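You operate a simulated robot arm through the tools that you are given. There is no shell and no other tool.

You are at the controls of a simulated two-armed robot. One attempt, no reset.

JOB
Kit the teal tray by the kit card.
Fine: one seal ring from the grey tray and one large cover cap from the CAPS drawer, in the card's colours; shut the drawer; leave the rest.

It is judged by the outcome, as a careful person would: the job done as asked, and still so three seconds after it is handed in. It fails if anything else is knocked over, pushed out of place, dropped, spilled or broken. Lids that push on must go on centred and level and be pressed home; caps that screw on are set level and turned clockwise until they are tight.

ROBOT AND FRAMES
Two 7-joint arms with fingered hands on one trunk that stands fixed in place. Base frame: the origin is at the foot of the trunk, x ahead of it, y to its left, z up. Units: cm, rad, N and s.
The left shoulder is at [7, 14, 110.8], the right one opposite. With the tool pointing down near the work surface each hand reaches from about 40 to 82 cm from the base axis, measured 20 degrees to its own side. Payload 3.9 kg a hand.
Tool frame (each hand has its own): the origin (TCP) lies between the finger pads and is the grasp point; the fingertips stand 2.9 cm ahead of it; z points along the fingers, y is the line along which they close. The gripper opens to 10 cm; its body begins 3.4 cm behind the TCP. The gripper is a hand of 5 fingers: y runs from the thumb to the fingers, the wrist lies at [-1.5, -10.5, -17.7] in the tool frame, and closing takes about 1.5 s.
Orientation is that of the tool frame in the base frame, as a unit quaternion [x, y, z, w]. With the fingers straight down and the wrist toward the robot, the tool's x, y and z point along [0, 1, 0], [1, 0, 0] and [0, 0, -1] of the base frame.

CONTROLS
- The arms move only by the tool arm_command. It takes "left_deltas", "right_deltas" or both (then of equal length, played together; a hand with none holds still); each is a list of rows, each a list of 6 numbers: the shift along the tool's x, y, z in cm, then the turn, a rotation vector about the tool's x, y, z in rad. In form: [[x, y, z, rx, ry, rz], ...]. A call has 1 to 20 rows; each row is the pose to reach, as a shift and turn from the pose commanded when the call began, along the tool's axes at that moment. "left_hand" and "right_hand" are, for a hand that has rows, the finger opening in cm, from 0 to 10, set as the call begins (left out, the last holds). Rows are played at 5 a second. More than 5 cm and 0.15 rad between two rows, or a gripper value outside its range, and nothing of the call is played. Where a pose cannot be reached the arm comes as near as it can. A force on the tool above 40 N (or 10 N above the force at the start of the call, whichever is more), or a blocked arm, ends the call early, and 0.2 s more pass. The fingers move at their own pace (about 15.3 cm/s each) and stop on an object; they squeeze with about 22 N. The grip force told is the motor's: it shows also when the fingers shut on nothing. Time passes only in rows, and 0.2 s behind the last, so rows that repeat a pose let the fingers close. It gives the time, the measured TCP pose, the force on the tool (base axes), the opening and the grip force at its end, in the units of the frame above (readings bear some noise), with the torque about the TCP (base axes, N m) and any sound that the robot's microphone picked up, and new pictures: "show" is both (left out), scene, wrist or none (wrist: the cameras of the hands that moved).
- Cameras (640 x 400 px; columns grow to the right, rows downward): "scene" is now at [11.46, 3.69, 142.52]; the picture's right is [0.47, -0.88, 0.00], its down [-0.64, -0.34, -0.69] and it looks along [0.60, 0.32, -0.73] (base axes); focal length 300 px, centre (320, 200). "left" rides on the left gripper at [-6.6, -8.6, -12.1] in its tool frame; the picture's right is [-0.76, -0.31, 0.58], its down [0.59, -0.70, 0.40] and it looks along [0.28, 0.64, 0.71] (tool axes); focal length 247 px, centre (320, 200). "right" rides on the right gripper at [6.6, -8.6, -12.1] in its tool frame; the picture's right is [-0.76, 0.31, -0.58], its down [-0.59, -0.70, 0.40] and it looks along [-0.28, 0.64, 0.71] (tool axes); focal length 247 px, centre (320, 200). There is no depth. A picture from a camera that has moved, and an enlarged one, comes with that camera's place and axes in the base frame and with its lens. The place of the scene camera against the robot may be out by one fixed shift of up to 1.8 cm in any direction.
- raise_lower(by): slides the trunk up (or, below 0, down) by that many cm; the arms and the scene camera ride with it, the base frame stays. It gives what a move gives, with no picture.
- move_fingers(index, middle, ring, little, thumb_bend, thumb_turn, hand): sets how far each is bent, from 0 (flat) to 100 (curled in); at 30 the hand is open as for a grip, at 70 the pads meet at the TCP. One left out holds its place. A second passes; each finger stops where it meets its share of the squeeze, and holds until it gets a number again. A gripper value or a shape takes the hand back. It gives what a move gives, with no picture; readings hold the bend of each and the force on index, middle, ring, little, thumb and palm. thumb_turn goes from beside the hand (0) to across from the fingers (100), as for a grip.
- preshape(shape, hand): the hand has 5 fingers and takes this shape, open, in about a second: jaw (thumb against the fingers, like two jaws); tri (thumb and two fingers); tip (a fingertip pinch); poke (one finger out to press); point (the index stretched); flat (the hand flat); cup (the hand cupped); fist (a fist). The gripper value then closes the fingers along that shape, each until it touches; the sizes above hold for jaw. It gives what a move gives, with no picture.
- turn_head(pan, tilt): turns the head with the scene camera to pan (to the left, within 1.501 rad either way) and tilt (down, from -0.506 to 1.204), counted from straight ahead of the robot. It gives what a move gives, and a new picture of the scene camera.
- inspect(camera, box): a new picture of the part [left, top, right, bottom] of that camera's present view, enlarged. The clock stands still meanwhile.
- job_done(): hands the job in; it is judged then, once.

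Places have to be worked out from the pictures, the camera data and where the tool is seen. Open the grippers and draw the arms clear of the work before you hand the job in, unless the task says otherwise.

The tools are called after "Emit:" as name(argument=value, ...) on one line, values as JSON. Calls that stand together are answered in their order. arm_command: Moves the arms, as the interface text tells. Its arguments: {"type":"object","properties":{"left_deltas":{"type":"array"},"left_hand":{"type":"number"},"right_deltas":{"type":"array"},"right_hand":{"type":"number"},"show":{"type":"string","enum":["both","scene","wrist","none"]}},"required":[]} The other tools are called the same way: raise_lower (by) moves the trunk up or down; preshape (shape, hand) gives the hand a shape; move_fingers (index, middle, ring, little, thumb_bend, thumb_turn, hand) moves the fingers one by one; turn_head (pan, tilt) turns the head that bears the scene camera; inspect (camera, box) takes an enlarged picture of a part of a camera's view; job_done () hands the job in.

At the start:

```text
time_s: 0.0
left_ee_pos: [37.51, 35.72, 117.52]
left_ee_rot: [0.557, 0.83, 0.0, 0.0]
left_force: [0.0, -0.5, 0.4]
left_ft_torque: [0.02, 0.03, 0.03]
left_finger_gap: 9.98
left_grip_force: 0.2
left_shape: jaw
left_bend: [30.0, 30.0, 30.0, 30.0, 30.0, 98.0]
left_finger forces: [0.0, 0.0, 0.0, 0.0, 0.0, 0.1]
right_ee_pos: [56.23, 0.01, 113.61]
right_ee_rot: [0.555, 0.832, 0.0, 0.0]
right_force: [-1.6, -0.2, 0.0]
right_ft_torque: [0.02, 0.02, 0.02]
right_finger_gap: 9.97
right_grip_force: 0.0
right_shape: jaw
right_bend: [30.0, 30.0, 30.0, 30.0, 30.0, 98.0]
right_finger forces: [0.1, 0.1, 0.1, 0.1, 0.1, 0.0]
trunk travel left (down, up): [-75.0, 9.0]
head pan, tilt (commanded): [0.492, 0.815]
```

scene: 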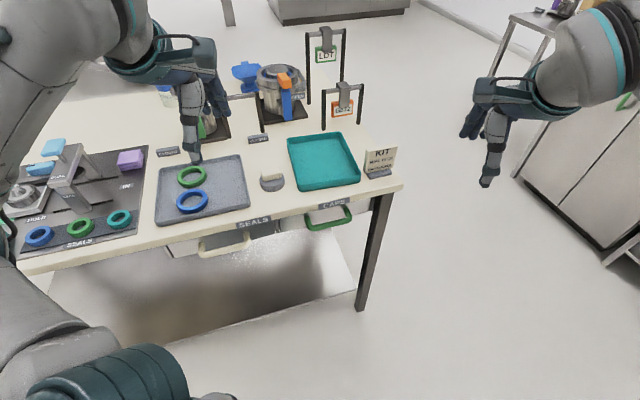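
right: 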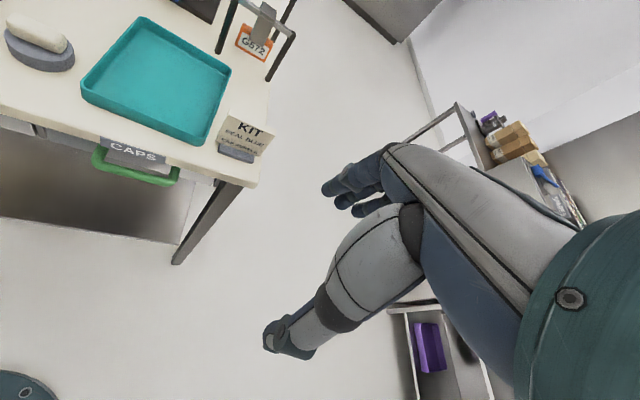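
left: 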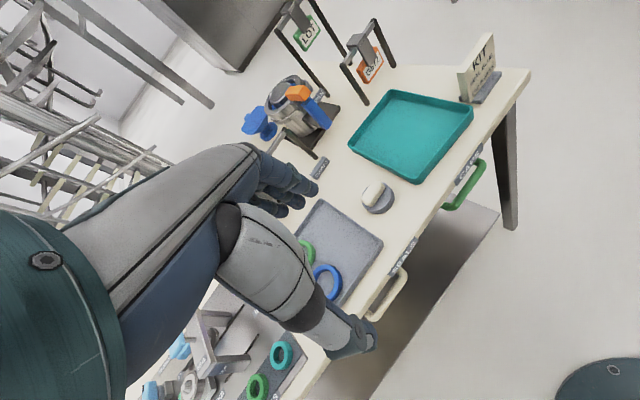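

I start by reading the kit card closely and looking at the bench in the enlarged views.

Emit:
inspect(camera="right", box=[200, 100, 290, 170])

Emit:
inspect(camera="scene", box=[340, 130, 420, 190])

Emit:
inspect(camera="scene", box=[140, 120, 400, 270])

```text
5.71 times, centred on (245, 135) of right
camera zoom: at [45.9, 2.82, 125.73], right [0.57, -0.58, 0.58], down [-0.43, -0.81, -0.4], along [0.7, -0.02, -0.71], focal length 1411 px, centre (749, 571)
```

zoom: 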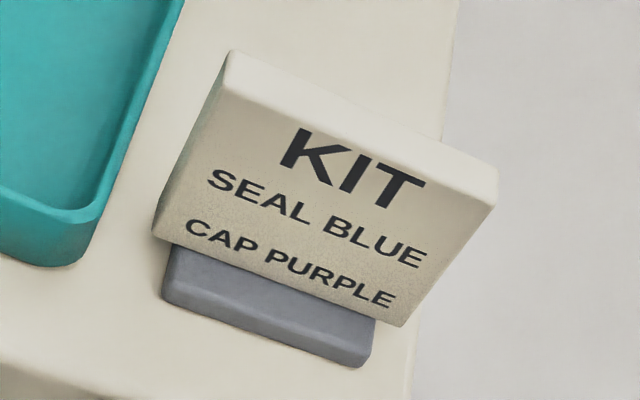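

```text
6.67 times, centred on (380, 160) of scene
camera zoom: at [11.46, 3.69, 142.52], right [0.47, -0.88, 0.0], down [-0.64, -0.34, -0.69], along [0.6, 0.32, -0.73], focal length 2001 px, centre (-80, 467)
```

zoom: 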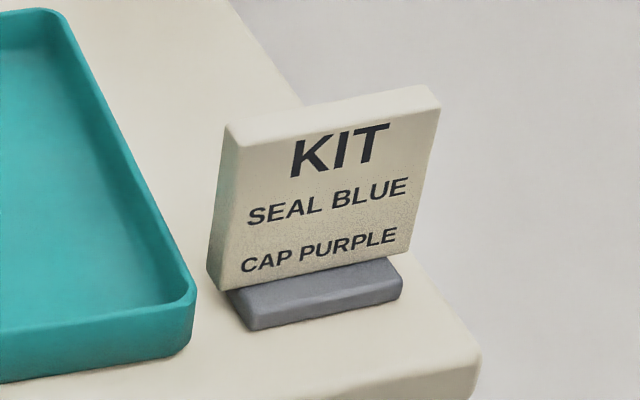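

```text
2.46 times, centred on (270, 195) of scene
camera zoom: at [11.46, 3.69, 142.52], right [0.47, -0.88, 0.0], down [-0.64, -0.34, -0.69], along [0.6, 0.32, -0.73], focal length 739 px, centre (443, 212)
```

zoom: 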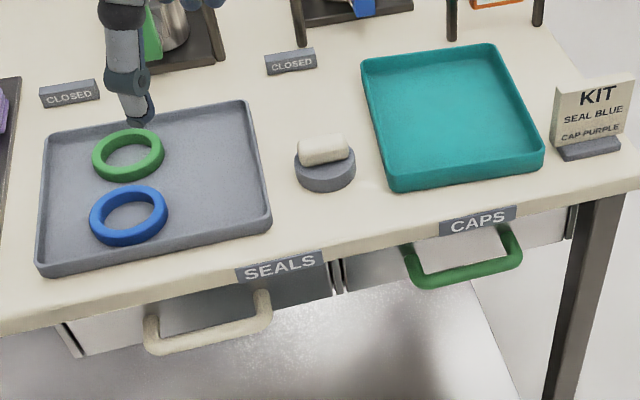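

The card says SEAL BLUE and CAP PURPLE. I'll look at the drawer area, the left board and the obstacles round the teal tray more closely.

Emit:
inspect(camera="scene", box=[0, 120, 160, 270])

Emit:
inspect(camera="scene", box=[220, 180, 400, 260])

Emit:
inspect(camera="right", box=[0, 100, 220, 240])

Emit:
inspect(camera="left", box=[280, 60, 540, 340])

Emit:
inspect(camera="scene", box=[180, 20, 400, 160])

```text
2.67 times, centred on (80, 195) of scene
camera zoom: at [11.46, 3.69, 142.52], right [0.47, -0.88, 0.0], down [-0.64, -0.34, -0.69], along [0.6, 0.32, -0.73], focal length 801 px, centre (960, 213)
```

zoom: 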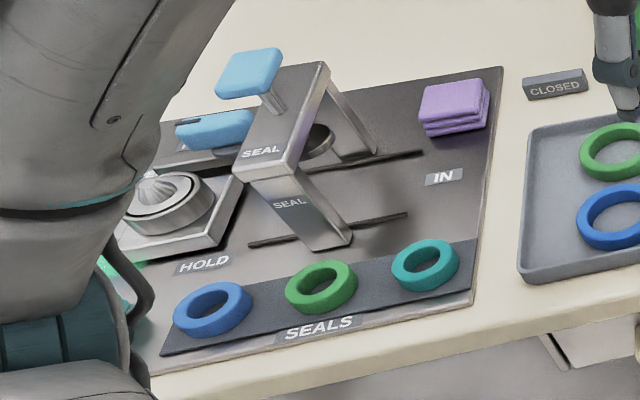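

```text
3.56 times, centred on (310, 220) of scene
camera zoom: at [11.46, 3.69, 142.52], right [0.47, -0.88, 0.0], down [-0.64, -0.34, -0.69], along [0.6, 0.32, -0.73], focal length 1067 px, centre (356, 129)
```

zoom: 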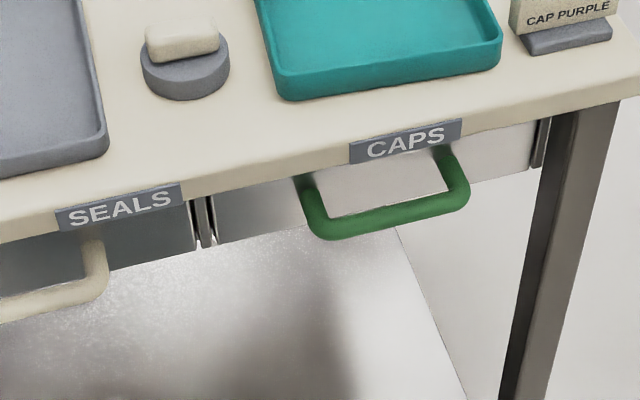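

```text
2.86 times, centred on (110, 170) of right
camera zoom: at [45.9, 2.82, 125.73], right [0.57, -0.58, 0.58], down [-0.43, -0.81, -0.4], along [0.7, -0.02, -0.71], focal length 706 px, centre (920, 286)
```

zoom: 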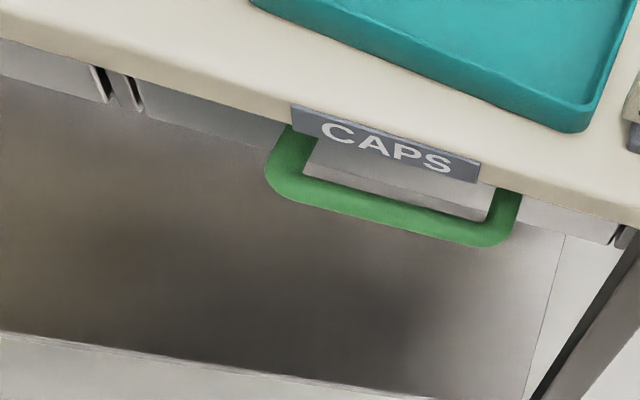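

```text
1.43 times, centred on (410, 200) of left
camera zoom: at [32.04, 26.43, 129.62], right [0.0, -0.82, -0.58], down [-0.87, 0.28, -0.4], along [0.49, 0.51, -0.71], focal length 353 px, centre (191, 200)
```

zoom: 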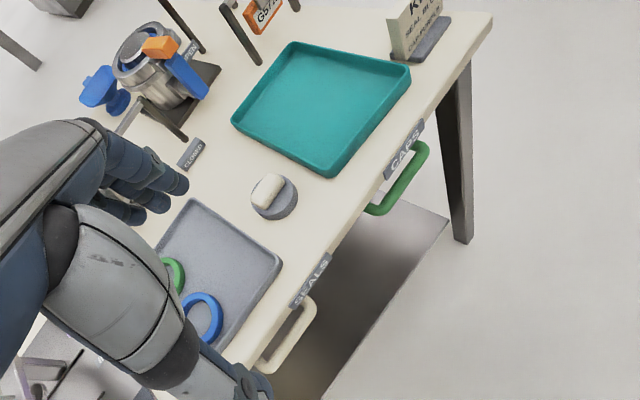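

```text
2.86 times, centred on (290, 90) of scene
camera zoom: at [11.46, 3.69, 142.52], right [0.47, -0.88, 0.0], down [-0.64, -0.34, -0.69], along [0.6, 0.32, -0.73], focal length 858 px, centre (406, 514)
```

zoom: 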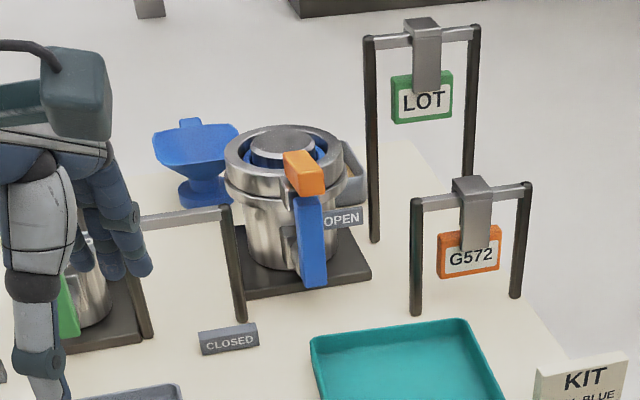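

The table top comes out near z≈86.7 from the two views, the blue ring near (41, 56), and the CAPS handle near (61.5, 27.4, 73). The bench edge runs along (0.69, -0.72). I'll bring the left hand high above the blue ring, turned so that it would close parallel to the bench edge, and look.

Emit:
arm_command(left_deltas=[[1.7, 1.1, 1.2, 0, 0, 0.119], [3.4, 2.2, 2.4, 0, 0, 0.238], [5.1, 3.3, 3.6, 0, 0, 0.357], [6.9, 4.5, 4.8, 0, 0, 0.476], [8.6, 5.6, 6.0, 0, 0, 0.595], [10.3, 6.7, 7.2, 0, 0, 0.714], [12.0, 7.8, 8.4, 0, 0, 0.833], [13.7, 8.9, 9.6, 0, 0, 0.952], [15.4, 10.0, 10.8, 0, 0, 1.071], [17.15, 11.1, 12.0, 0, 0, 1.19], [17.15, 11.1, 12.0, 0, 0, 1.19]], left_hand=10)

```text
time_s: 2.4
left_ee_pos: [41.33, 55.65, 105.64]
left_ee_rot: [0.927, 0.375, -0.001, 0.0]
left_force: [0.0, 0.2, 0.2]
left_ft_torque: [-0.02, -0.02, 0.0]
left_finger_gap: 10.01
left_grip_force: 0.0
left_shape: jaw
left_bend: [30.0, 30.0, 30.0, 30.0, 30.0, 98.0]
left_finger forces: [0.0, 0.0, 0.1, 0.1, 0.0, 0.0]
right_ee_pos: [56.37, 0.05, 113.69]
right_ee_rot: [0.556, 0.831, 0.001, 0.001]
right_force: [-0.2, -1.2, -0.2]
right_ft_torque: [-0.03, 0.0, 0.01]
right_finger_gap: 9.95
right_grip_force: 0.1
right_shape: jaw
right_bend: [30.0, 30.0, 30.0, 30.0, 30.0, 98.0]
right_finger forces: [0.1, 0.1, 0.0, 0.0, 0.0, 0.0]
trunk travel left (down, up): [-75.0, 9.0]
head pan, tilt (commanded): [0.492, 0.815]
camera scene: at [11.41, 3.64, 142.53], right [0.47, -0.88, 0.0], down [-0.64, -0.34, -0.69], along [0.6, 0.32, -0.73], focal length 300 px, centre (320, 200)
camera left: at [30.47, 57.35, 117.7], right [-0.76, -0.31, -0.58], down [-0.07, 0.92, -0.4], along [0.65, -0.26, -0.71], focal length 247 px, centre (320, 200)
```

scene: 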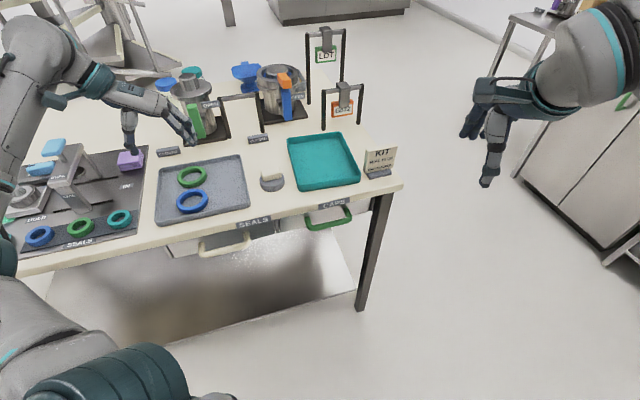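
left: 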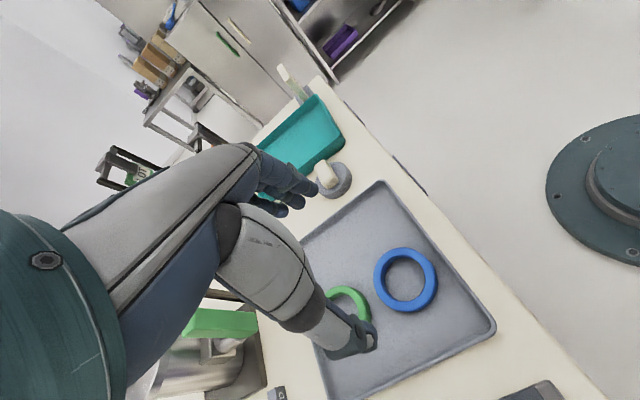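

The left hand reached the pose exactly, and the blue ring's centre works out at about (40.8, 55.4) with an outer width near 7.6 cm. I'll centre over it and come down to z≈97 for a closer look.

Emit:
arm_command(left_deltas=[[-0.3, -0.1, 2.5, 0, 0, 0], [-0.58, -0.16, 5, 0, 0, 0], [-0.58, -0.16, 7.5, 0, 0, 0], [-0.58, -0.16, 8.6, 0, 0, 0], [-0.58, -0.16, 8.6, 0, 0, 0]])

Emit:
inspect(camera="left", box=[240, 160, 560, 400])

Emit:
inspect(camera="scene", box=[100, 100, 280, 240])

```text
time_s: 3.6
left_ee_pos: [40.64, 55.58, 96.98]
left_ee_rot: [0.927, 0.376, 0.0, -0.001]
left_force: [-0.4, 0.2, 0.5]
left_ft_torque: [0.03, 0.02, -0.01]
left_finger_gap: 9.98
left_grip_force: 0.0
left_shape: jaw
left_bend: [30.0, 30.0, 30.0, 30.0, 30.0, 98.0]
left_finger forces: [0.1, 0.0, 0.1, 0.0, 0.0, 0.0]
right_ee_pos: [56.32, -0.11, 113.7]
right_ee_rot: [0.556, 0.831, 0.0, 0.001]
right_force: [-0.4, 0.4, -0.1]
right_ft_torque: [-0.01, 0.02, 0.03]
right_finger_gap: 9.98
right_grip_force: 0.0
right_shape: jaw
right_bend: [30.0, 30.0, 30.0, 30.0, 30.0, 98.0]
right_finger forces: [0.1, 0.0, 0.0, 0.1, 0.0, 0.0]
trunk travel left (down, up): [-75.0, 9.0]
head pan, tilt (commanded): [0.492, 0.815]
camera scene: at [11.46, 3.67, 142.52], right [0.47, -0.88, 0.0], down [-0.64, -0.34, -0.69], along [0.6, 0.32, -0.73], focal length 300 px, centre (320, 200)
camera left: at [29.93, 57.1, 109.05], right [-0.76, -0.31, -0.58], down [-0.07, 0.91, -0.4], along [0.65, -0.26, -0.71], focal length 247 px, centre (320, 200)
```

scene: 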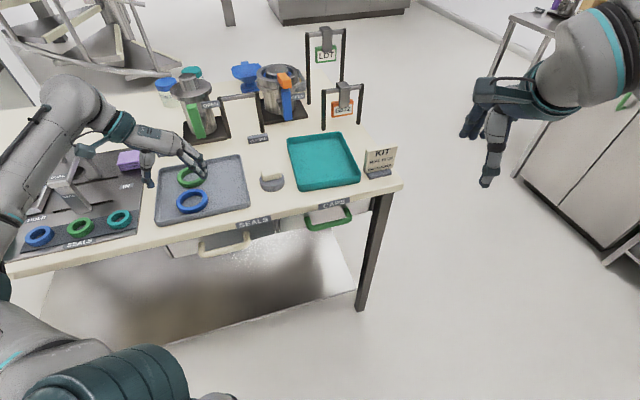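
left: 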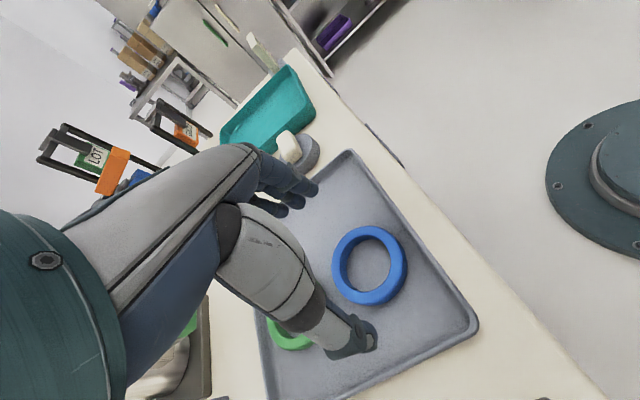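

```text
1.67 times, centred on (400, 280) of left
camera zoom: at [29.93, 57.1, 109.05], right [-0.76, -0.31, -0.58], down [-0.07, 0.91, -0.4], along [0.65, -0.26, -0.71], focal length 412 px, centre (187, 67)
```

zoom: 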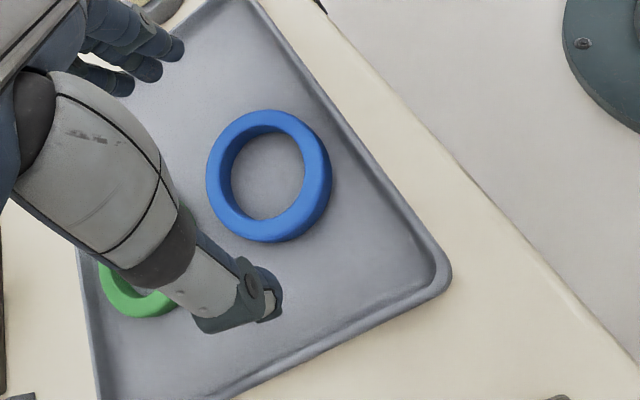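

```text
2.86 times, centred on (190, 170) of scene
camera zoom: at [11.46, 3.67, 142.52], right [0.47, -0.88, 0.0], down [-0.64, -0.34, -0.69], along [0.6, 0.32, -0.73], focal length 858 px, centre (691, 286)
```

zoom: 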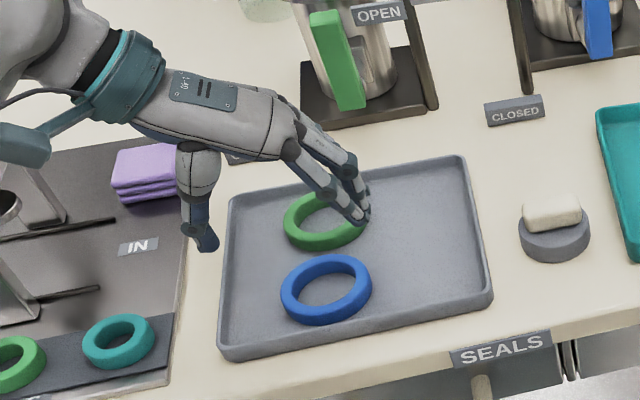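

The ring centre triangulates to (40.8, 55.2, 87.9), almost straight under the TCP. The green ring lies only about 0.7 cm from it on the little-finger side. I'll change to the thumb-and-two-fingers shape so the outer fingers stay away from it, then look.

Emit:
preshape(shape="tri", hand="left")

Emit:
inspect(camera="left", box=[240, 160, 560, 400])

Emit:
inspect(camera="scene", box=[100, 100, 280, 240])

```text
time_s: 4.5
left_ee_pos: [40.79, 55.48, 96.96]
left_ee_rot: [0.927, 0.376, 0.0, 0.001]
left_force: [-1.4, -0.4, -0.4]
left_ft_torque: [-0.04, 0.01, -0.03]
left_finger_gap: 9.97
left_grip_force: 0.0
left_shape: tri
left_bend: [30.0, 30.0, 99.0, 99.0, 30.0, 98.0]
left_finger forces: [0.0, 0.0, 0.0, 0.0, 0.0, 0.1]
right_ee_pos: [56.34, -0.0, 113.71]
right_ee_rot: [0.556, 0.831, -0.001, -0.001]
right_force: [-0.6, -0.9, 0.4]
right_ft_torque: [0.05, -0.03, 0.01]
right_finger_gap: 10.01
right_grip_force: 0.1
right_shape: jaw
right_bend: [30.0, 30.0, 30.0, 30.0, 30.0, 98.0]
right_finger forces: [0.1, 0.0, 0.0, 0.0, 0.0, 0.0]
trunk travel left (down, up): [-75.0, 9.0]
head pan, tilt (commanded): [0.492, 0.815]
```

```text
1.67 times, centred on (400, 280) of left
camera zoom: at [29.94, 57.1, 109.09], right [-0.76, -0.31, -0.58], down [-0.07, 0.91, -0.4], along [0.65, -0.26, -0.71], focal length 412 px, centre (187, 67)
```

zoom: 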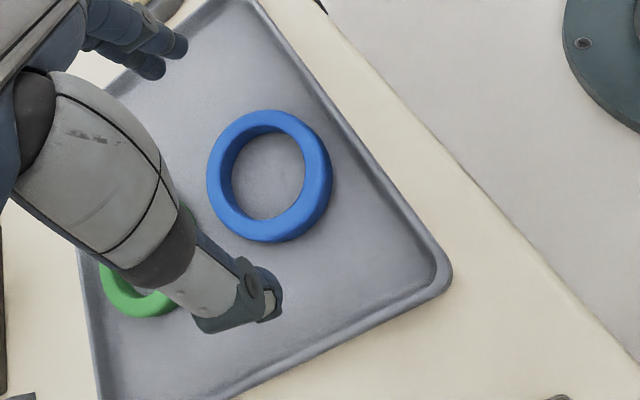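

```text
2.86 times, centred on (190, 170) of scene
camera zoom: at [11.46, 3.68, 142.52], right [0.47, -0.88, 0.0], down [-0.64, -0.34, -0.69], along [0.6, 0.32, -0.73], focal length 858 px, centre (691, 286)
```

zoom: 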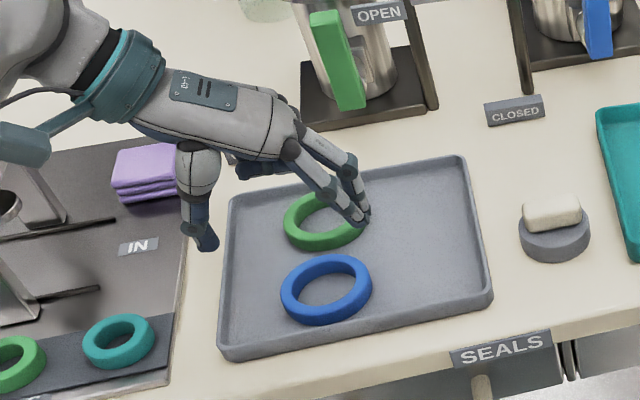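

Ring and little fingers are now curled away; index, middle and thumb straddle the blue ring. I centre by (-0.1, +0.3) in the tool frame and go down to z≈92 for a check.

Emit:
arm_command(left_deltas=[[-0.1, 0.3, 1.5, 0, 0, 0], [-0.1, 0.3, 3, 0, 0, 0], [-0.1, 0.3, 4.5, 0, 0, 0], [-0.1, 0.3, 5.0, 0, 0, 0], [-0.1, 0.3, 5.0, 0, 0, 0]], left_hand=10, show="none")

Emit:
inspect(camera="left", box=[240, 160, 560, 400])

Emit:
inspect(camera="scene", box=[100, 110, 280, 230])

```text
time_s: 5.7
left_ee_pos: [40.68, 55.26, 91.98]
left_ee_rot: [0.926, 0.376, -0.001, 0.0]
left_force: [0.5, -0.5, 0.5]
left_ft_torque: [0.0, -0.02, 0.0]
left_finger_gap: 9.99
left_grip_force: 0.0
left_shape: tri
left_bend: [30.0, 30.0, 99.0, 99.0, 30.0, 98.0]
left_finger forces: [0.0, 0.1, 0.1, 0.1, 0.0, 0.0]
right_ee_pos: [56.31, 0.08, 113.73]
right_ee_rot: [0.556, 0.831, 0.0, 0.001]
right_force: [0.0, -0.1, 0.0]
right_ft_torque: [-0.04, -0.02, -0.02]
right_finger_gap: 10.0
right_grip_force: 0.1
right_shape: jaw
right_bend: [30.0, 30.0, 30.0, 30.0, 30.0, 98.0]
right_finger forces: [0.0, 0.0, 0.0, 0.1, 0.0, 0.0]
trunk travel left (down, up): [-75.0, 9.0]
head pan, tilt (commanded): [0.492, 0.815]
```

```text
1.67 times, centred on (400, 280) of left
camera zoom: at [30.07, 56.88, 104.03], right [-0.76, -0.31, -0.58], down [-0.07, 0.91, -0.4], along [0.65, -0.26, -0.71], focal length 412 px, centre (187, 67)
```

zoom: 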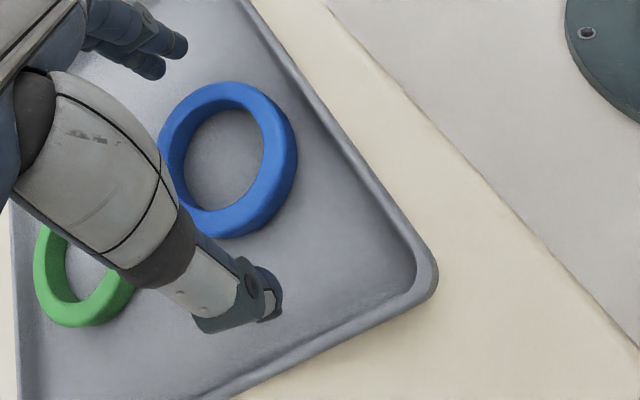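

```text
3.33 times, centred on (190, 170) of scene
camera zoom: at [11.46, 3.68, 142.52], right [0.47, -0.88, 0.0], down [-0.64, -0.34, -0.69], along [0.6, 0.32, -0.73], focal length 1001 px, centre (753, 300)
```

zoom: 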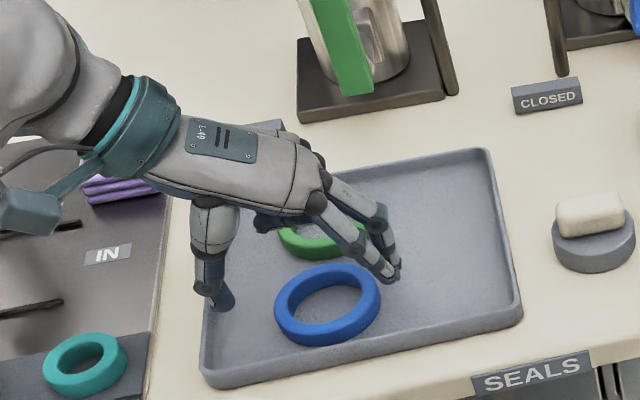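

The ring is centred within 0.3 cm of the TCP. The thumb tip seems to sit a bit higher than the fingertips, so before descending I back up 2 cm and narrow the opening to about 8.6 to see how the tips travel.

Emit:
arm_command(left_deltas=[[-0.1, -0.1, -1, 0, 0, 0], [-0.2, -0.1, -2, 0, 0, 0], [-0.2, -0.1, -2, 0, 0, 0], [-0.2, -0.1, -2, 0, 0, 0]], left_hand=8.6, show="none")

Emit:
inspect(camera="left", box=[240, 160, 560, 400])

Emit:
inspect(camera="scene", box=[120, 120, 260, 220])

```text
time_s: 6.7
left_ee_pos: [40.73, 55.15, 94.06]
left_ee_rot: [0.927, 0.376, 0.0, 0.001]
left_force: [-0.2, -0.2, -0.5]
left_ft_torque: [0.0, -0.01, -0.02]
left_finger_gap: 8.63
left_grip_force: 0.0
left_shape: tri
left_bend: [35.0, 31.0, 99.0, 99.0, 30.0, 98.0]
left_finger forces: [0.0, 0.0, 0.0, 0.0, 0.0, 0.1]
right_ee_pos: [56.35, 0.05, 113.62]
right_ee_rot: [0.557, 0.831, 0.0, -0.001]
right_force: [0.1, 0.1, -0.5]
right_ft_torque: [0.0, 0.02, 0.01]
right_finger_gap: 9.96
right_grip_force: 0.1
right_shape: jaw
right_bend: [30.0, 30.0, 30.0, 30.0, 30.0, 98.0]
right_finger forces: [0.0, 0.0, 0.0, 0.1, 0.0, 0.0]
trunk travel left (down, up): [-75.0, 9.0]
head pan, tilt (commanded): [0.492, 0.815]
```

```text
1.67 times, centred on (400, 280) of left
camera zoom: at [29.98, 56.78, 106.09], right [-0.76, -0.31, -0.58], down [-0.07, 0.91, -0.4], along [0.65, -0.26, -0.71], focal length 412 px, centre (187, 67)
```

zoom: 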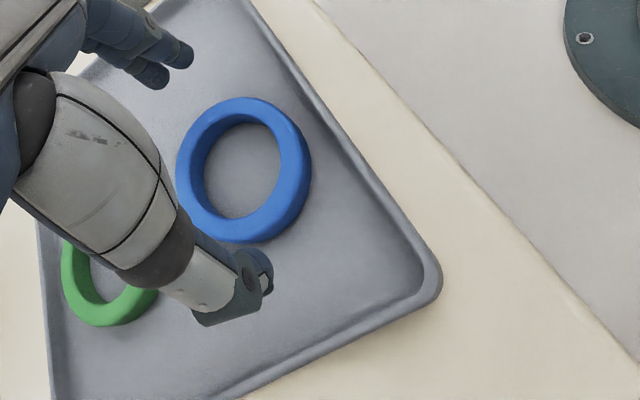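

```text
4.00 times, centred on (190, 170) of scene
camera zoom: at [11.46, 3.67, 142.52], right [0.47, -0.88, 0.0], down [-0.64, -0.34, -0.69], along [0.6, 0.32, -0.73], focal length 1201 px, centre (840, 320)
```

zoom: 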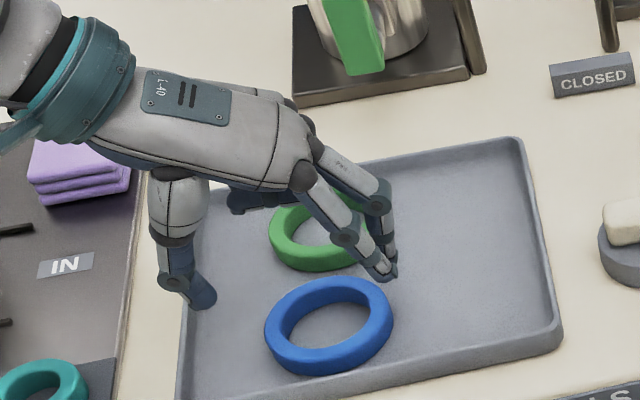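

Thumb tip triangulates about 2.8 cm ahead of the TCP and index tip about 2.3 cm, with the thumb standing slightly further out. I'll shift +0.4 in tool y, reopen, and go down to TCP z≈90.3 so the tips straddle the ring just above the tray floor.

Emit:
arm_command(left_deltas=[[0, 0.4, 0, 0, 0, 0], [0, 0.4, 1.0, 0, 0, 0], [0, 0.4, 2.0, 0, 0, 0], [0, 0.4, 3.0, 0, 0, 0], [0, 0.4, 3.4, 0, 0, 0], [0, 0.4, 3.75, 0, 0, 0], [0, 0.4, 3.75, 0, 0, 0]], left_hand=10, show="none")

Emit:
inspect(camera="left", box=[240, 160, 560, 400])

Emit:
inspect(camera="scene", box=[120, 130, 260, 230])

```text
time_s: 8.3
left_ee_pos: [41.0, 54.9, 90.29]
left_ee_rot: [0.927, 0.376, 0.0, 0.0]
left_force: [-0.5, -0.2, -0.2]
left_ft_torque: [0.01, 0.03, 0.04]
left_finger_gap: 9.98
left_grip_force: 0.0
left_shape: tri
left_bend: [30.0, 30.0, 99.0, 99.0, 30.0, 98.0]
left_finger forces: [0.1, 0.1, 0.0, 0.0, 0.1, 0.0]
right_ee_pos: [56.3, 0.05, 113.77]
right_ee_rot: [0.556, 0.831, 0.0, 0.001]
right_force: [0.5, -0.6, 0.0]
right_ft_torque: [0.02, 0.0, 0.0]
right_finger_gap: 9.96
right_grip_force: 0.0
right_shape: jaw
right_bend: [30.0, 30.0, 30.0, 30.0, 30.0, 98.0]
right_finger forces: [0.1, 0.1, 0.1, 0.0, 0.0, 0.0]
trunk travel left (down, up): [-75.0, 9.0]
head pan, tilt (commanded): [0.492, 0.815]
```

```text
1.67 times, centred on (400, 280) of left
camera zoom: at [30.19, 56.5, 102.3], right [-0.76, -0.31, -0.58], down [-0.07, 0.91, -0.4], along [0.65, -0.26, -0.71], focal length 412 px, centre (187, 67)
```

zoom: 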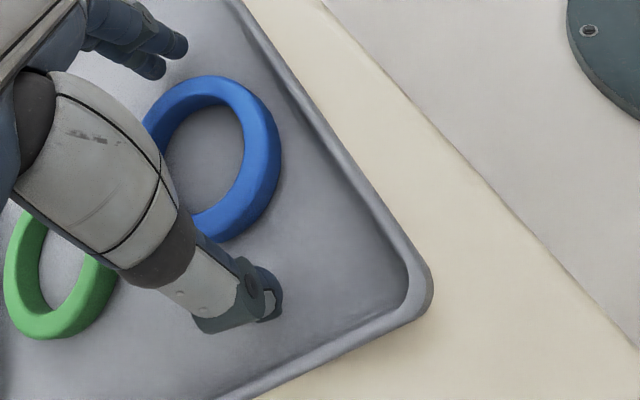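

```text
4.00 times, centred on (190, 180) of scene
camera zoom: at [11.46, 3.68, 142.52], right [0.47, -0.88, 0.0], down [-0.64, -0.34, -0.69], along [0.6, 0.32, -0.73], focal length 1201 px, centre (840, 280)
```

zoom: 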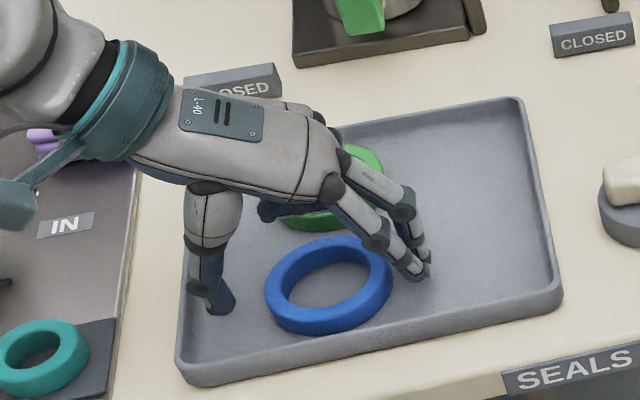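

The tips now straddle the ring near the tray floor with no contact force. I close the fingers on the ring and hold still while they close.

Emit:
arm_command(left_deltas=[[0, 0, 0, 0, 0, 0], [0, 0, 0, 0, 0, 0], [0, 0, 0, 0, 0, 0], [0, 0, 0, 0, 0, 0], [0, 0, 0, 0, 0, 0], [0, 0, 0, 0, 0, 0], [0, 0, 0, 0, 0, 0], [0, 0, 0, 0, 0, 0]], left_hand=5, show="none")

Emit:
inspect(camera="left", box=[240, 160, 560, 400])

Emit:
inspect(camera="scene", box=[120, 130, 260, 230])

```text
time_s: 10.1
left_ee_pos: [40.84, 54.94, 90.26]
left_ee_rot: [0.926, 0.376, 0.0, 0.0]
left_force: [-1.1, -0.4, -0.2]
left_ft_torque: [0.01, -0.03, -0.01]
left_finger_gap: 5.74
left_grip_force: 22.4
left_shape: tri
left_bend: [39.0, 39.0, 100.0, 100.0, 30.0, 100.0]
left_finger forces: [10.2, 9.7, 0.0, 0.0, 20.0, 0.0]
right_ee_pos: [56.27, -0.05, 113.67]
right_ee_rot: [0.557, 0.831, 0.0, 0.0]
right_force: [0.7, 0.0, -0.8]
right_ft_torque: [0.01, 0.01, -0.02]
right_finger_gap: 10.01
right_grip_force: 0.1
right_shape: jaw
right_bend: [30.0, 30.0, 30.0, 30.0, 30.0, 98.0]
right_finger forces: [0.1, 0.0, 0.1, 0.1, 0.0, 0.0]
trunk travel left (down, up): [-75.0, 9.0]
head pan, tilt (commanded): [0.492, 0.815]
```

```text
1.67 times, centred on (400, 280) of left
camera zoom: at [30.19, 56.5, 102.31], right [-0.76, -0.31, -0.58], down [-0.07, 0.91, -0.4], along [0.65, -0.26, -0.71], focal length 412 px, centre (187, 67)
```

zoom: 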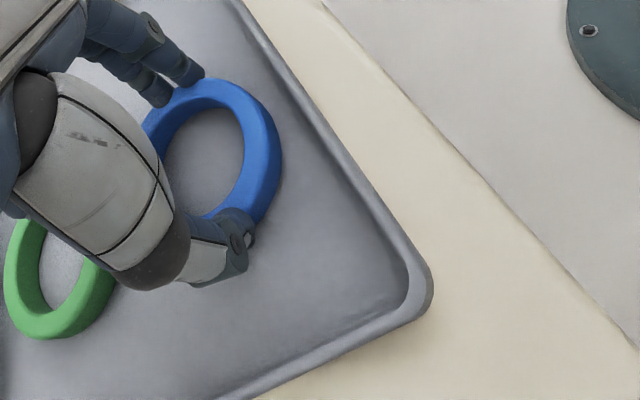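

```text
4.00 times, centred on (190, 180) of scene
camera zoom: at [11.46, 3.68, 142.52], right [0.47, -0.88, 0.0], down [-0.64, -0.34, -0.69], along [0.6, 0.32, -0.73], focal length 1201 px, centre (840, 280)
```

zoom: 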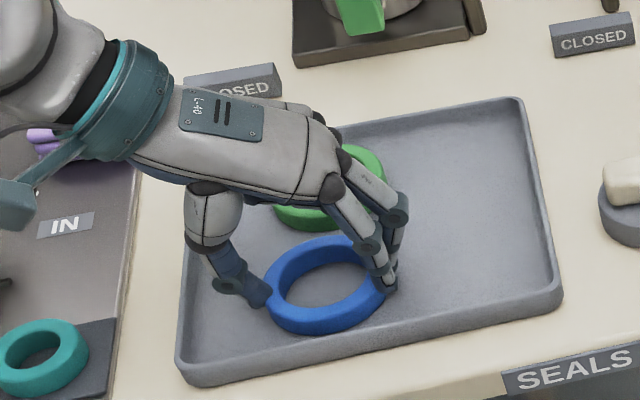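

The fingers stopped on the ring with about 10+10 against 20 N. I lift slowly and check that the ring comes along without touching the green one.

Emit:
arm_command(left_deltas=[[0, 0, -0.5, 0, 0, 0], [0, 0, -1, 0, 0, 0], [0, 0, -2, 0, 0, 0], [0, 0, -3, 0, 0, 0], [0, 0, -4, 0, 0, 0], [0, 0, -4, 0, 0, 0]], show="both")

Emit:
inspect(camera="scene", box=[120, 130, 260, 230])

```text
time_s: 11.5
left_ee_pos: [41.03, 54.8, 94.21]
left_ee_rot: [0.927, 0.376, 0.0, -0.001]
left_force: [-0.8, 0.5, -0.6]
left_ft_torque: [0.02, 0.02, 0.04]
left_finger_gap: 5.76
left_grip_force: 21.8
left_shape: tri
left_bend: [39.0, 39.0, 100.0, 100.0, 30.0, 100.0]
left_finger forces: [10.2, 9.8, 0.1, 0.0, 20.0, 0.1]
right_ee_pos: [56.28, -0.08, 113.57]
right_ee_rot: [0.556, 0.831, -0.001, 0.0]
right_force: [-0.4, -0.2, -0.9]
right_ft_torque: [0.03, 0.0, 0.01]
right_finger_gap: 9.99
right_grip_force: 0.0
right_shape: jaw
right_bend: [30.0, 30.0, 30.0, 30.0, 30.0, 98.0]
right_finger forces: [0.1, 0.1, 0.1, 0.0, 0.0, 0.1]
trunk travel left (down, up): [-75.0, 9.0]
head pan, tilt (commanded): [0.492, 0.815]
camera scene: at [11.46, 3.69, 142.52], right [0.47, -0.88, 0.0], down [-0.64, -0.34, -0.69], along [0.6, 0.32, -0.73], focal length 300 px, centre (320, 200)
camera left: at [30.22, 56.47, 106.28], right [-0.76, -0.31, -0.58], down [-0.07, 0.91, -0.4], along [0.65, -0.26, -0.71], focal length 247 px, centre (320, 200)
```

scene: 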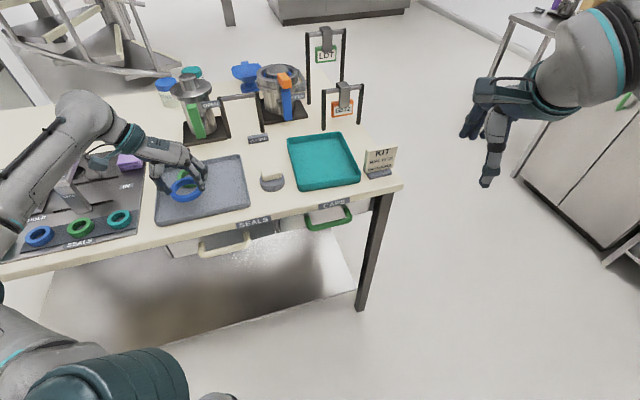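
left: 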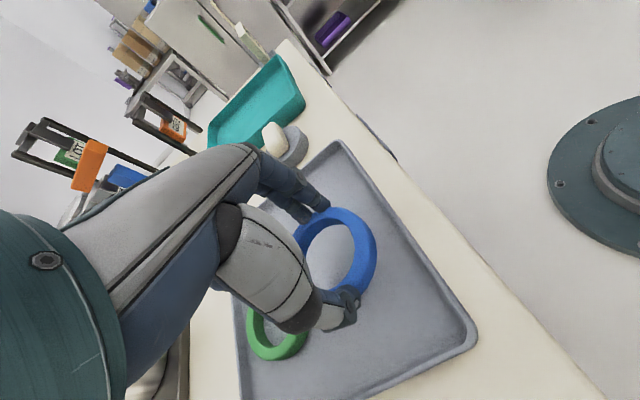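

```text
4.00 times, centred on (190, 180) of scene
camera zoom: at [11.46, 3.69, 142.52], right [0.47, -0.88, 0.0], down [-0.64, -0.34, -0.69], along [0.6, 0.32, -0.73], focal length 1201 px, centre (840, 280)
```

zoom: 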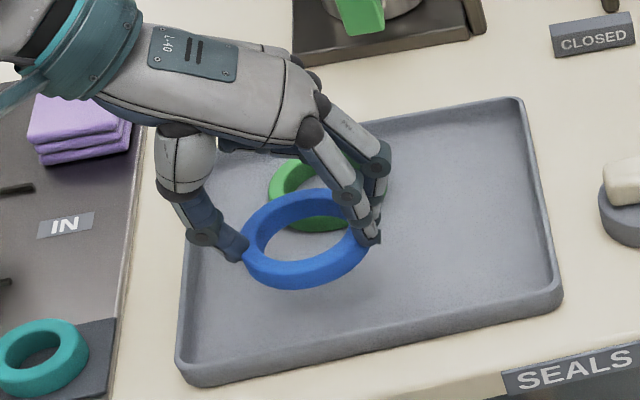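

The blue ring is held level and the green one has not moved. The teal tray works out with corners near (57, 34), (68, 21), (84.6, 35) and (73.5, 48), centre ≈ (70.7, 34.5). I lift, swing over its far half and turn the hand so it points along the tray's depth.

Emit:
arm_command(left_deltas=[[0, 0, -3, 0, 0, 0], [0, 0, -6.5, 0, 0, 0], [0, 0, -9.8, 0, 0, 0], [0.9, 2.9, -9.8, 0, 0, -0.125], [1.8, 5.8, -9.8, 0, 0, -0.25], [2.7, 8.7, -9.8, 0, 0, -0.375], [3.7, 11.7, -9.8, 0, 0, -0.5], [4.6, 14.6, -9.8, 0, 0, -0.625], [5.5, 17.5, -9.8, 0, 0, -0.75], [6.4, 20.4, -9.8, 0, 0, -0.875], [7.3, 23.3, -9.8, 0, 0, -1.0], [8.2, 26.2, -9.8, 0, 0, -1.125], [9.1, 29.1, -9.8, 0, 0, -1.25], [10.1, 32.1, -9.8, 0, 0, -1.375], [10.97, 34.97, -9.8, 0, 0, -1.5], [10.97, 34.97, -9.8, 0, 0, -1.5]], show="both")

```text
time_s: 14.9
left_ee_pos: [73.13, 37.52, 104.09]
left_ee_rot: [0.421, 0.907, -0.001, 0.001]
left_force: [-0.4, -0.1, -0.7]
left_ft_torque: [0.0, 0.04, 0.02]
left_finger_gap: 5.73
left_grip_force: 22.1
left_shape: tri
left_bend: [39.0, 39.0, 100.0, 100.0, 30.0, 100.0]
left_finger forces: [10.2, 9.9, 0.0, 0.1, 20.0, 0.0]
right_ee_pos: [56.24, 0.1, 113.63]
right_ee_rot: [0.556, 0.831, 0.0, 0.0]
right_force: [-0.2, -0.1, 0.0]
right_ft_torque: [-0.03, 0.03, 0.0]
right_finger_gap: 9.98
right_grip_force: 0.0
right_shape: jaw
right_bend: [30.0, 30.0, 30.0, 30.0, 30.0, 98.0]
right_finger forces: [0.0, 0.0, 0.0, 0.1, 0.1, 0.1]
trunk travel left (down, up): [-75.0, 9.0]
head pan, tilt (commanded): [0.492, 0.815]
camera scene: at [11.34, 3.79, 142.53], right [0.47, -0.88, 0.0], down [-0.64, -0.35, -0.69], along [0.6, 0.32, -0.73], focal length 300 px, centre (320, 200)
camera left: at [70.86, 27.03, 116.09], right [0.26, -0.78, -0.58], down [-0.92, 0.0, -0.4], along [0.31, 0.63, -0.71], focal length 247 px, centre (320, 200)
```

scene: 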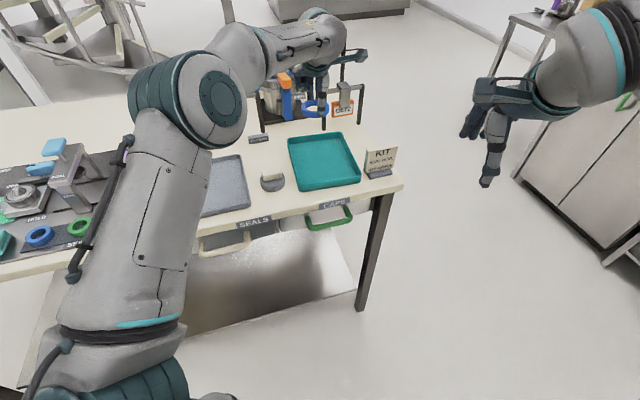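
left: 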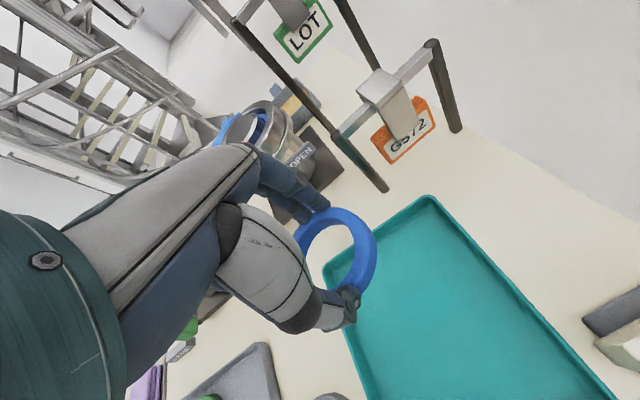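

The ring hangs over the tray's far half, at about 0 across and +3.9 along from its centre. I back off 0.4 cm from the far rim and lower to z≈91.3, then check.

Emit:
arm_command(left_deltas=[[0, -0.4, 3, 0, 0, 0], [0, -0.4, 6, 0, 0, 0], [0, -0.4, 9, 0, 0, 0], [0, -0.4, 11, 0, 0, 0], [0, -0.4, 12, 0, 0, 0], [0, -0.4, 12.8, 0, 0, 0], [0, -0.4, 12.8, 0, 0, 0]], show="both")

Emit:
inspect(camera="scene", box=[250, 90, 410, 200])

```text
time_s: 16.5
left_ee_pos: [72.93, 37.15, 91.16]
left_ee_rot: [0.422, 0.906, 0.0, 0.0]
left_force: [-0.1, -0.2, 0.1]
left_ft_torque: [-0.03, 0.05, 0.02]
left_finger_gap: 5.8
left_grip_force: 21.9
left_shape: tri
left_bend: [39.0, 39.0, 100.0, 100.0, 30.0, 100.0]
left_finger forces: [10.3, 9.7, 0.0, 0.0, 19.9, 0.0]
right_ee_pos: [56.43, -0.02, 113.67]
right_ee_rot: [0.557, 0.831, 0.0, 0.0]
right_force: [-0.1, 0.0, 0.2]
right_ft_torque: [0.02, 0.03, 0.03]
right_finger_gap: 9.96
right_grip_force: 0.0
right_shape: jaw
right_bend: [30.0, 30.0, 30.0, 30.0, 30.0, 98.0]
right_finger forces: [0.1, 0.0, 0.1, 0.1, 0.0, 0.1]
trunk travel left (down, up): [-75.0, 9.0]
head pan, tilt (commanded): [0.492, 0.815]
camera scene: at [11.44, 3.69, 142.52], right [0.47, -0.88, 0.0], down [-0.64, -0.34, -0.69], along [0.6, 0.32, -0.73], focal length 300 px, centre (320, 200)
camera left: at [70.5, 26.68, 103.22], right [0.25, -0.78, -0.58], down [-0.92, 0.0, -0.4], along [0.31, 0.63, -0.71], focal length 247 px, centre (320, 200)
```

scene: 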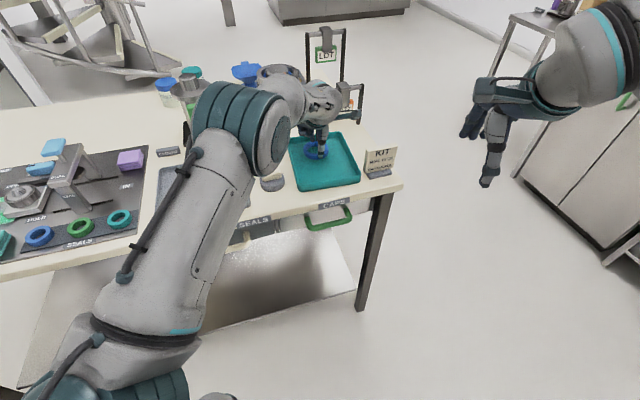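
left: 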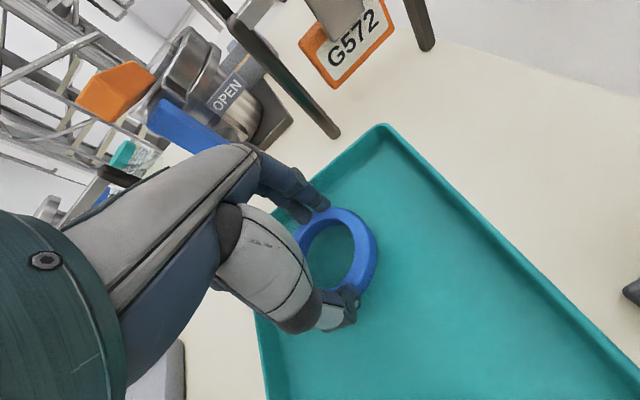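

```text
3.64 times, centred on (330, 145) of scene
camera zoom: at [11.44, 3.69, 142.52], right [0.47, -0.88, 0.0], down [-0.64, -0.34, -0.69], along [0.6, 0.32, -0.73], focal length 1092 px, centre (284, 400)
```

zoom: 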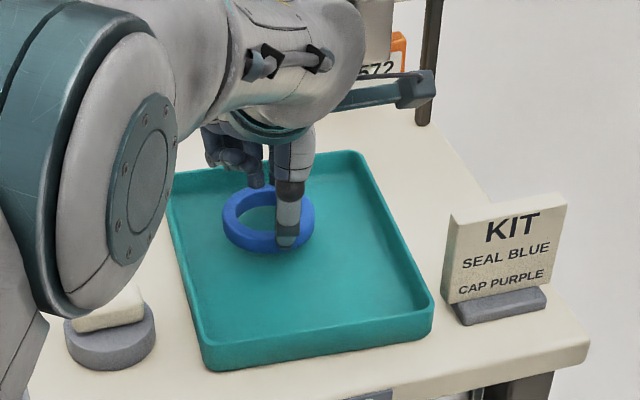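

The blue ring is over the far-left part of the tray, clear of all rims. I lower the last bit gently, watching the force.

Emit:
arm_command(left_deltas=[[0, 0, 0.3, 0, 0, 0], [0, 0, 0.5, 0, 0, 0], [0, 0, 0.7, 0, 0, 0], [0, 0, 0.7, 0, 0, 0]], show="none")

Emit:
inspect(camera="scene", box=[280, 120, 370, 180])

Emit:
inspect(camera="left", box=[240, 160, 480, 350])

```text
time_s: 17.5
left_ee_pos: [72.96, 37.3, 90.57]
left_ee_rot: [0.422, 0.907, 0.0, 0.0]
left_force: [-0.9, -0.5, -0.3]
left_ft_torque: [-0.01, -0.02, 0.0]
left_finger_gap: 5.74
left_grip_force: 21.8
left_shape: tri
left_bend: [39.0, 39.0, 100.0, 100.0, 30.0, 100.0]
left_finger forces: [10.2, 9.8, 0.0, 0.0, 20.1, 0.0]
right_ee_pos: [56.39, 0.09, 113.6]
right_ee_rot: [0.557, 0.831, -0.001, 0.001]
right_force: [1.0, 0.1, 0.4]
right_ft_torque: [-0.03, -0.01, -0.01]
right_finger_gap: 9.96
right_grip_force: 0.2
right_shape: jaw
right_bend: [30.0, 30.0, 30.0, 30.0, 30.0, 98.0]
right_finger forces: [0.0, 0.0, 0.0, 0.0, 0.1, 0.0]
trunk travel left (down, up): [-75.0, 9.0]
head pan, tilt (commanded): [0.492, 0.815]
```

```text
6.67 times, centred on (325, 150) of scene
camera zoom: at [11.46, 3.69, 142.52], right [0.47, -0.88, 0.0], down [-0.64, -0.34, -0.69], along [0.6, 0.32, -0.73], focal length 2001 px, centre (287, 533)
```

zoom: 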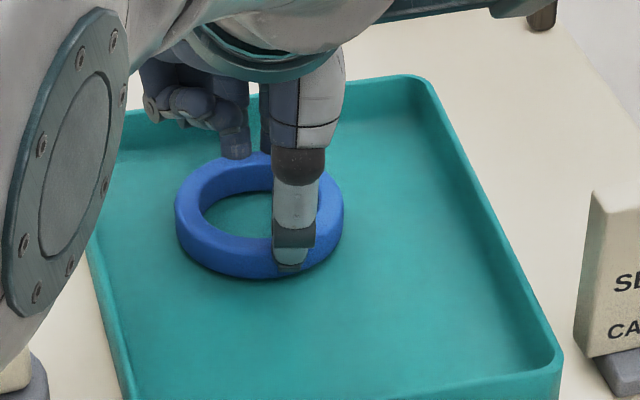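

```text
2.11 times, centred on (360, 255) of left
camera zoom: at [70.49, 26.68, 102.51], right [0.25, -0.78, -0.58], down [-0.92, 0.0, -0.4], along [0.31, 0.63, -0.71], focal length 520 px, centre (236, 84)
```

zoom: 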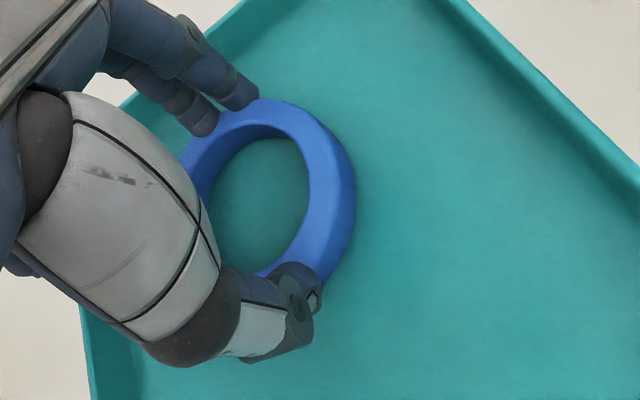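

The ring is just above the tray floor with no load yet. I go down another 0.25 cm and then open the fingers only part-way to let it down.

Emit:
arm_command(left_deltas=[[0, 0, 0.12, 0, 0, 0], [0, 0, 0.25, 0, 0, 0], [0, 0, 0.25, 0, 0, 0]], show="none")

Emit:
arm_command(left_deltas=[[0, 0, 0, 0, 0, 0], [0, 0, 0, 0, 0, 0], [0, 0, 0, 0, 0, 0], [0, 0, 0, 0, 0, 0], [0, 0, 0, 0, 0, 0]], left_hand=7.6, show="none")

Emit:
inspect(camera="left", box=[240, 100, 560, 350])

Emit:
inspect(camera="scene", box=[280, 120, 370, 180])

```text
time_s: 18.3
left_ee_pos: [72.87, 37.09, 90.24]
left_ee_rot: [0.422, 0.907, -0.001, 0.0]
left_force: [1.4, 0.3, 1.0]
left_ft_torque: [0.0, -0.04, -0.01]
left_finger_gap: 5.72
left_grip_force: 22.5
left_shape: tri
left_bend: [39.0, 39.0, 100.0, 100.0, 30.0, 100.0]
left_finger forces: [10.4, 10.1, 0.0, 0.0, 19.9, 0.0]
right_ee_pos: [56.39, 0.11, 113.72]
right_ee_rot: [0.556, 0.831, 0.0, -0.001]
right_force: [0.5, -0.1, 0.5]
right_ft_torque: [0.01, 0.0, 0.01]
right_finger_gap: 9.97
right_grip_force: 0.0
right_shape: jaw
right_bend: [30.0, 30.0, 30.0, 30.0, 30.0, 98.0]
right_finger forces: [0.1, 0.0, 0.1, 0.1, 0.1, 0.0]
trunk travel left (down, up): [-75.0, 9.0]
head pan, tilt (commanded): [0.492, 0.815]
```

```text
time_s: 19.5
left_ee_pos: [72.85, 37.13, 90.12]
left_ee_rot: [0.422, 0.907, 0.0, -0.001]
left_force: [0.1, 0.0, 0.6]
left_ft_torque: [-0.01, -0.05, 0.0]
left_finger_gap: 7.56
left_grip_force: 0.0
left_shape: tri
left_bend: [39.0, 34.0, 99.0, 99.0, 31.0, 99.0]
left_finger forces: [0.0, 0.0, 0.0, 0.1, 0.0, 0.0]
right_ee_pos: [56.31, 0.05, 113.69]
right_ee_rot: [0.557, 0.831, 0.001, 0.0]
right_force: [0.0, 0.7, -0.7]
right_ft_torque: [-0.03, -0.03, -0.03]
right_finger_gap: 9.99
right_grip_force: 0.1
right_shape: jaw
right_bend: [30.0, 30.0, 30.0, 30.0, 30.0, 98.0]
right_finger forces: [0.0, 0.0, 0.0, 0.0, 0.0, 0.0]
trunk travel left (down, up): [-75.0, 9.0]
head pan, tilt (commanded): [0.492, 0.815]
```

```text
1.60 times, centred on (400, 225) of left
camera zoom: at [70.48, 26.64, 102.26], right [0.25, -0.78, -0.58], down [-0.92, 0.0, -0.4], along [0.31, 0.63, -0.71], focal length 395 px, centre (192, 160)
```

zoom: 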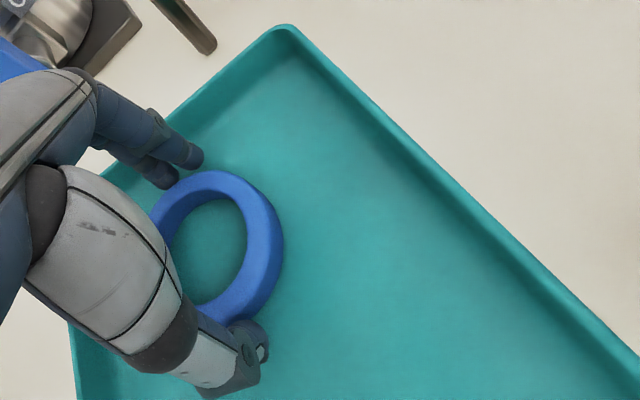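

```text
6.67 times, centred on (325, 150) of scene
camera zoom: at [11.46, 3.68, 142.52], right [0.47, -0.88, 0.0], down [-0.64, -0.34, -0.69], along [0.6, 0.32, -0.73], focal length 2001 px, centre (287, 533)
```

zoom: 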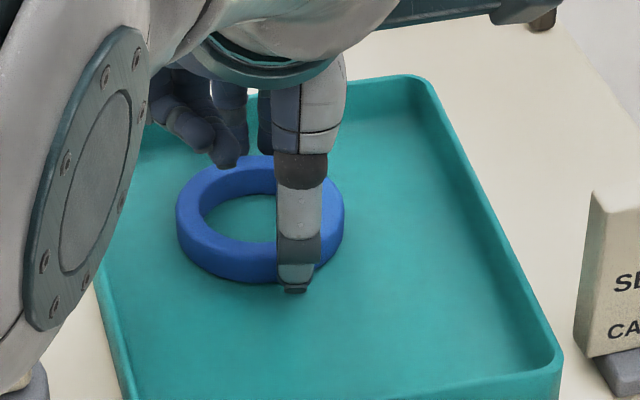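

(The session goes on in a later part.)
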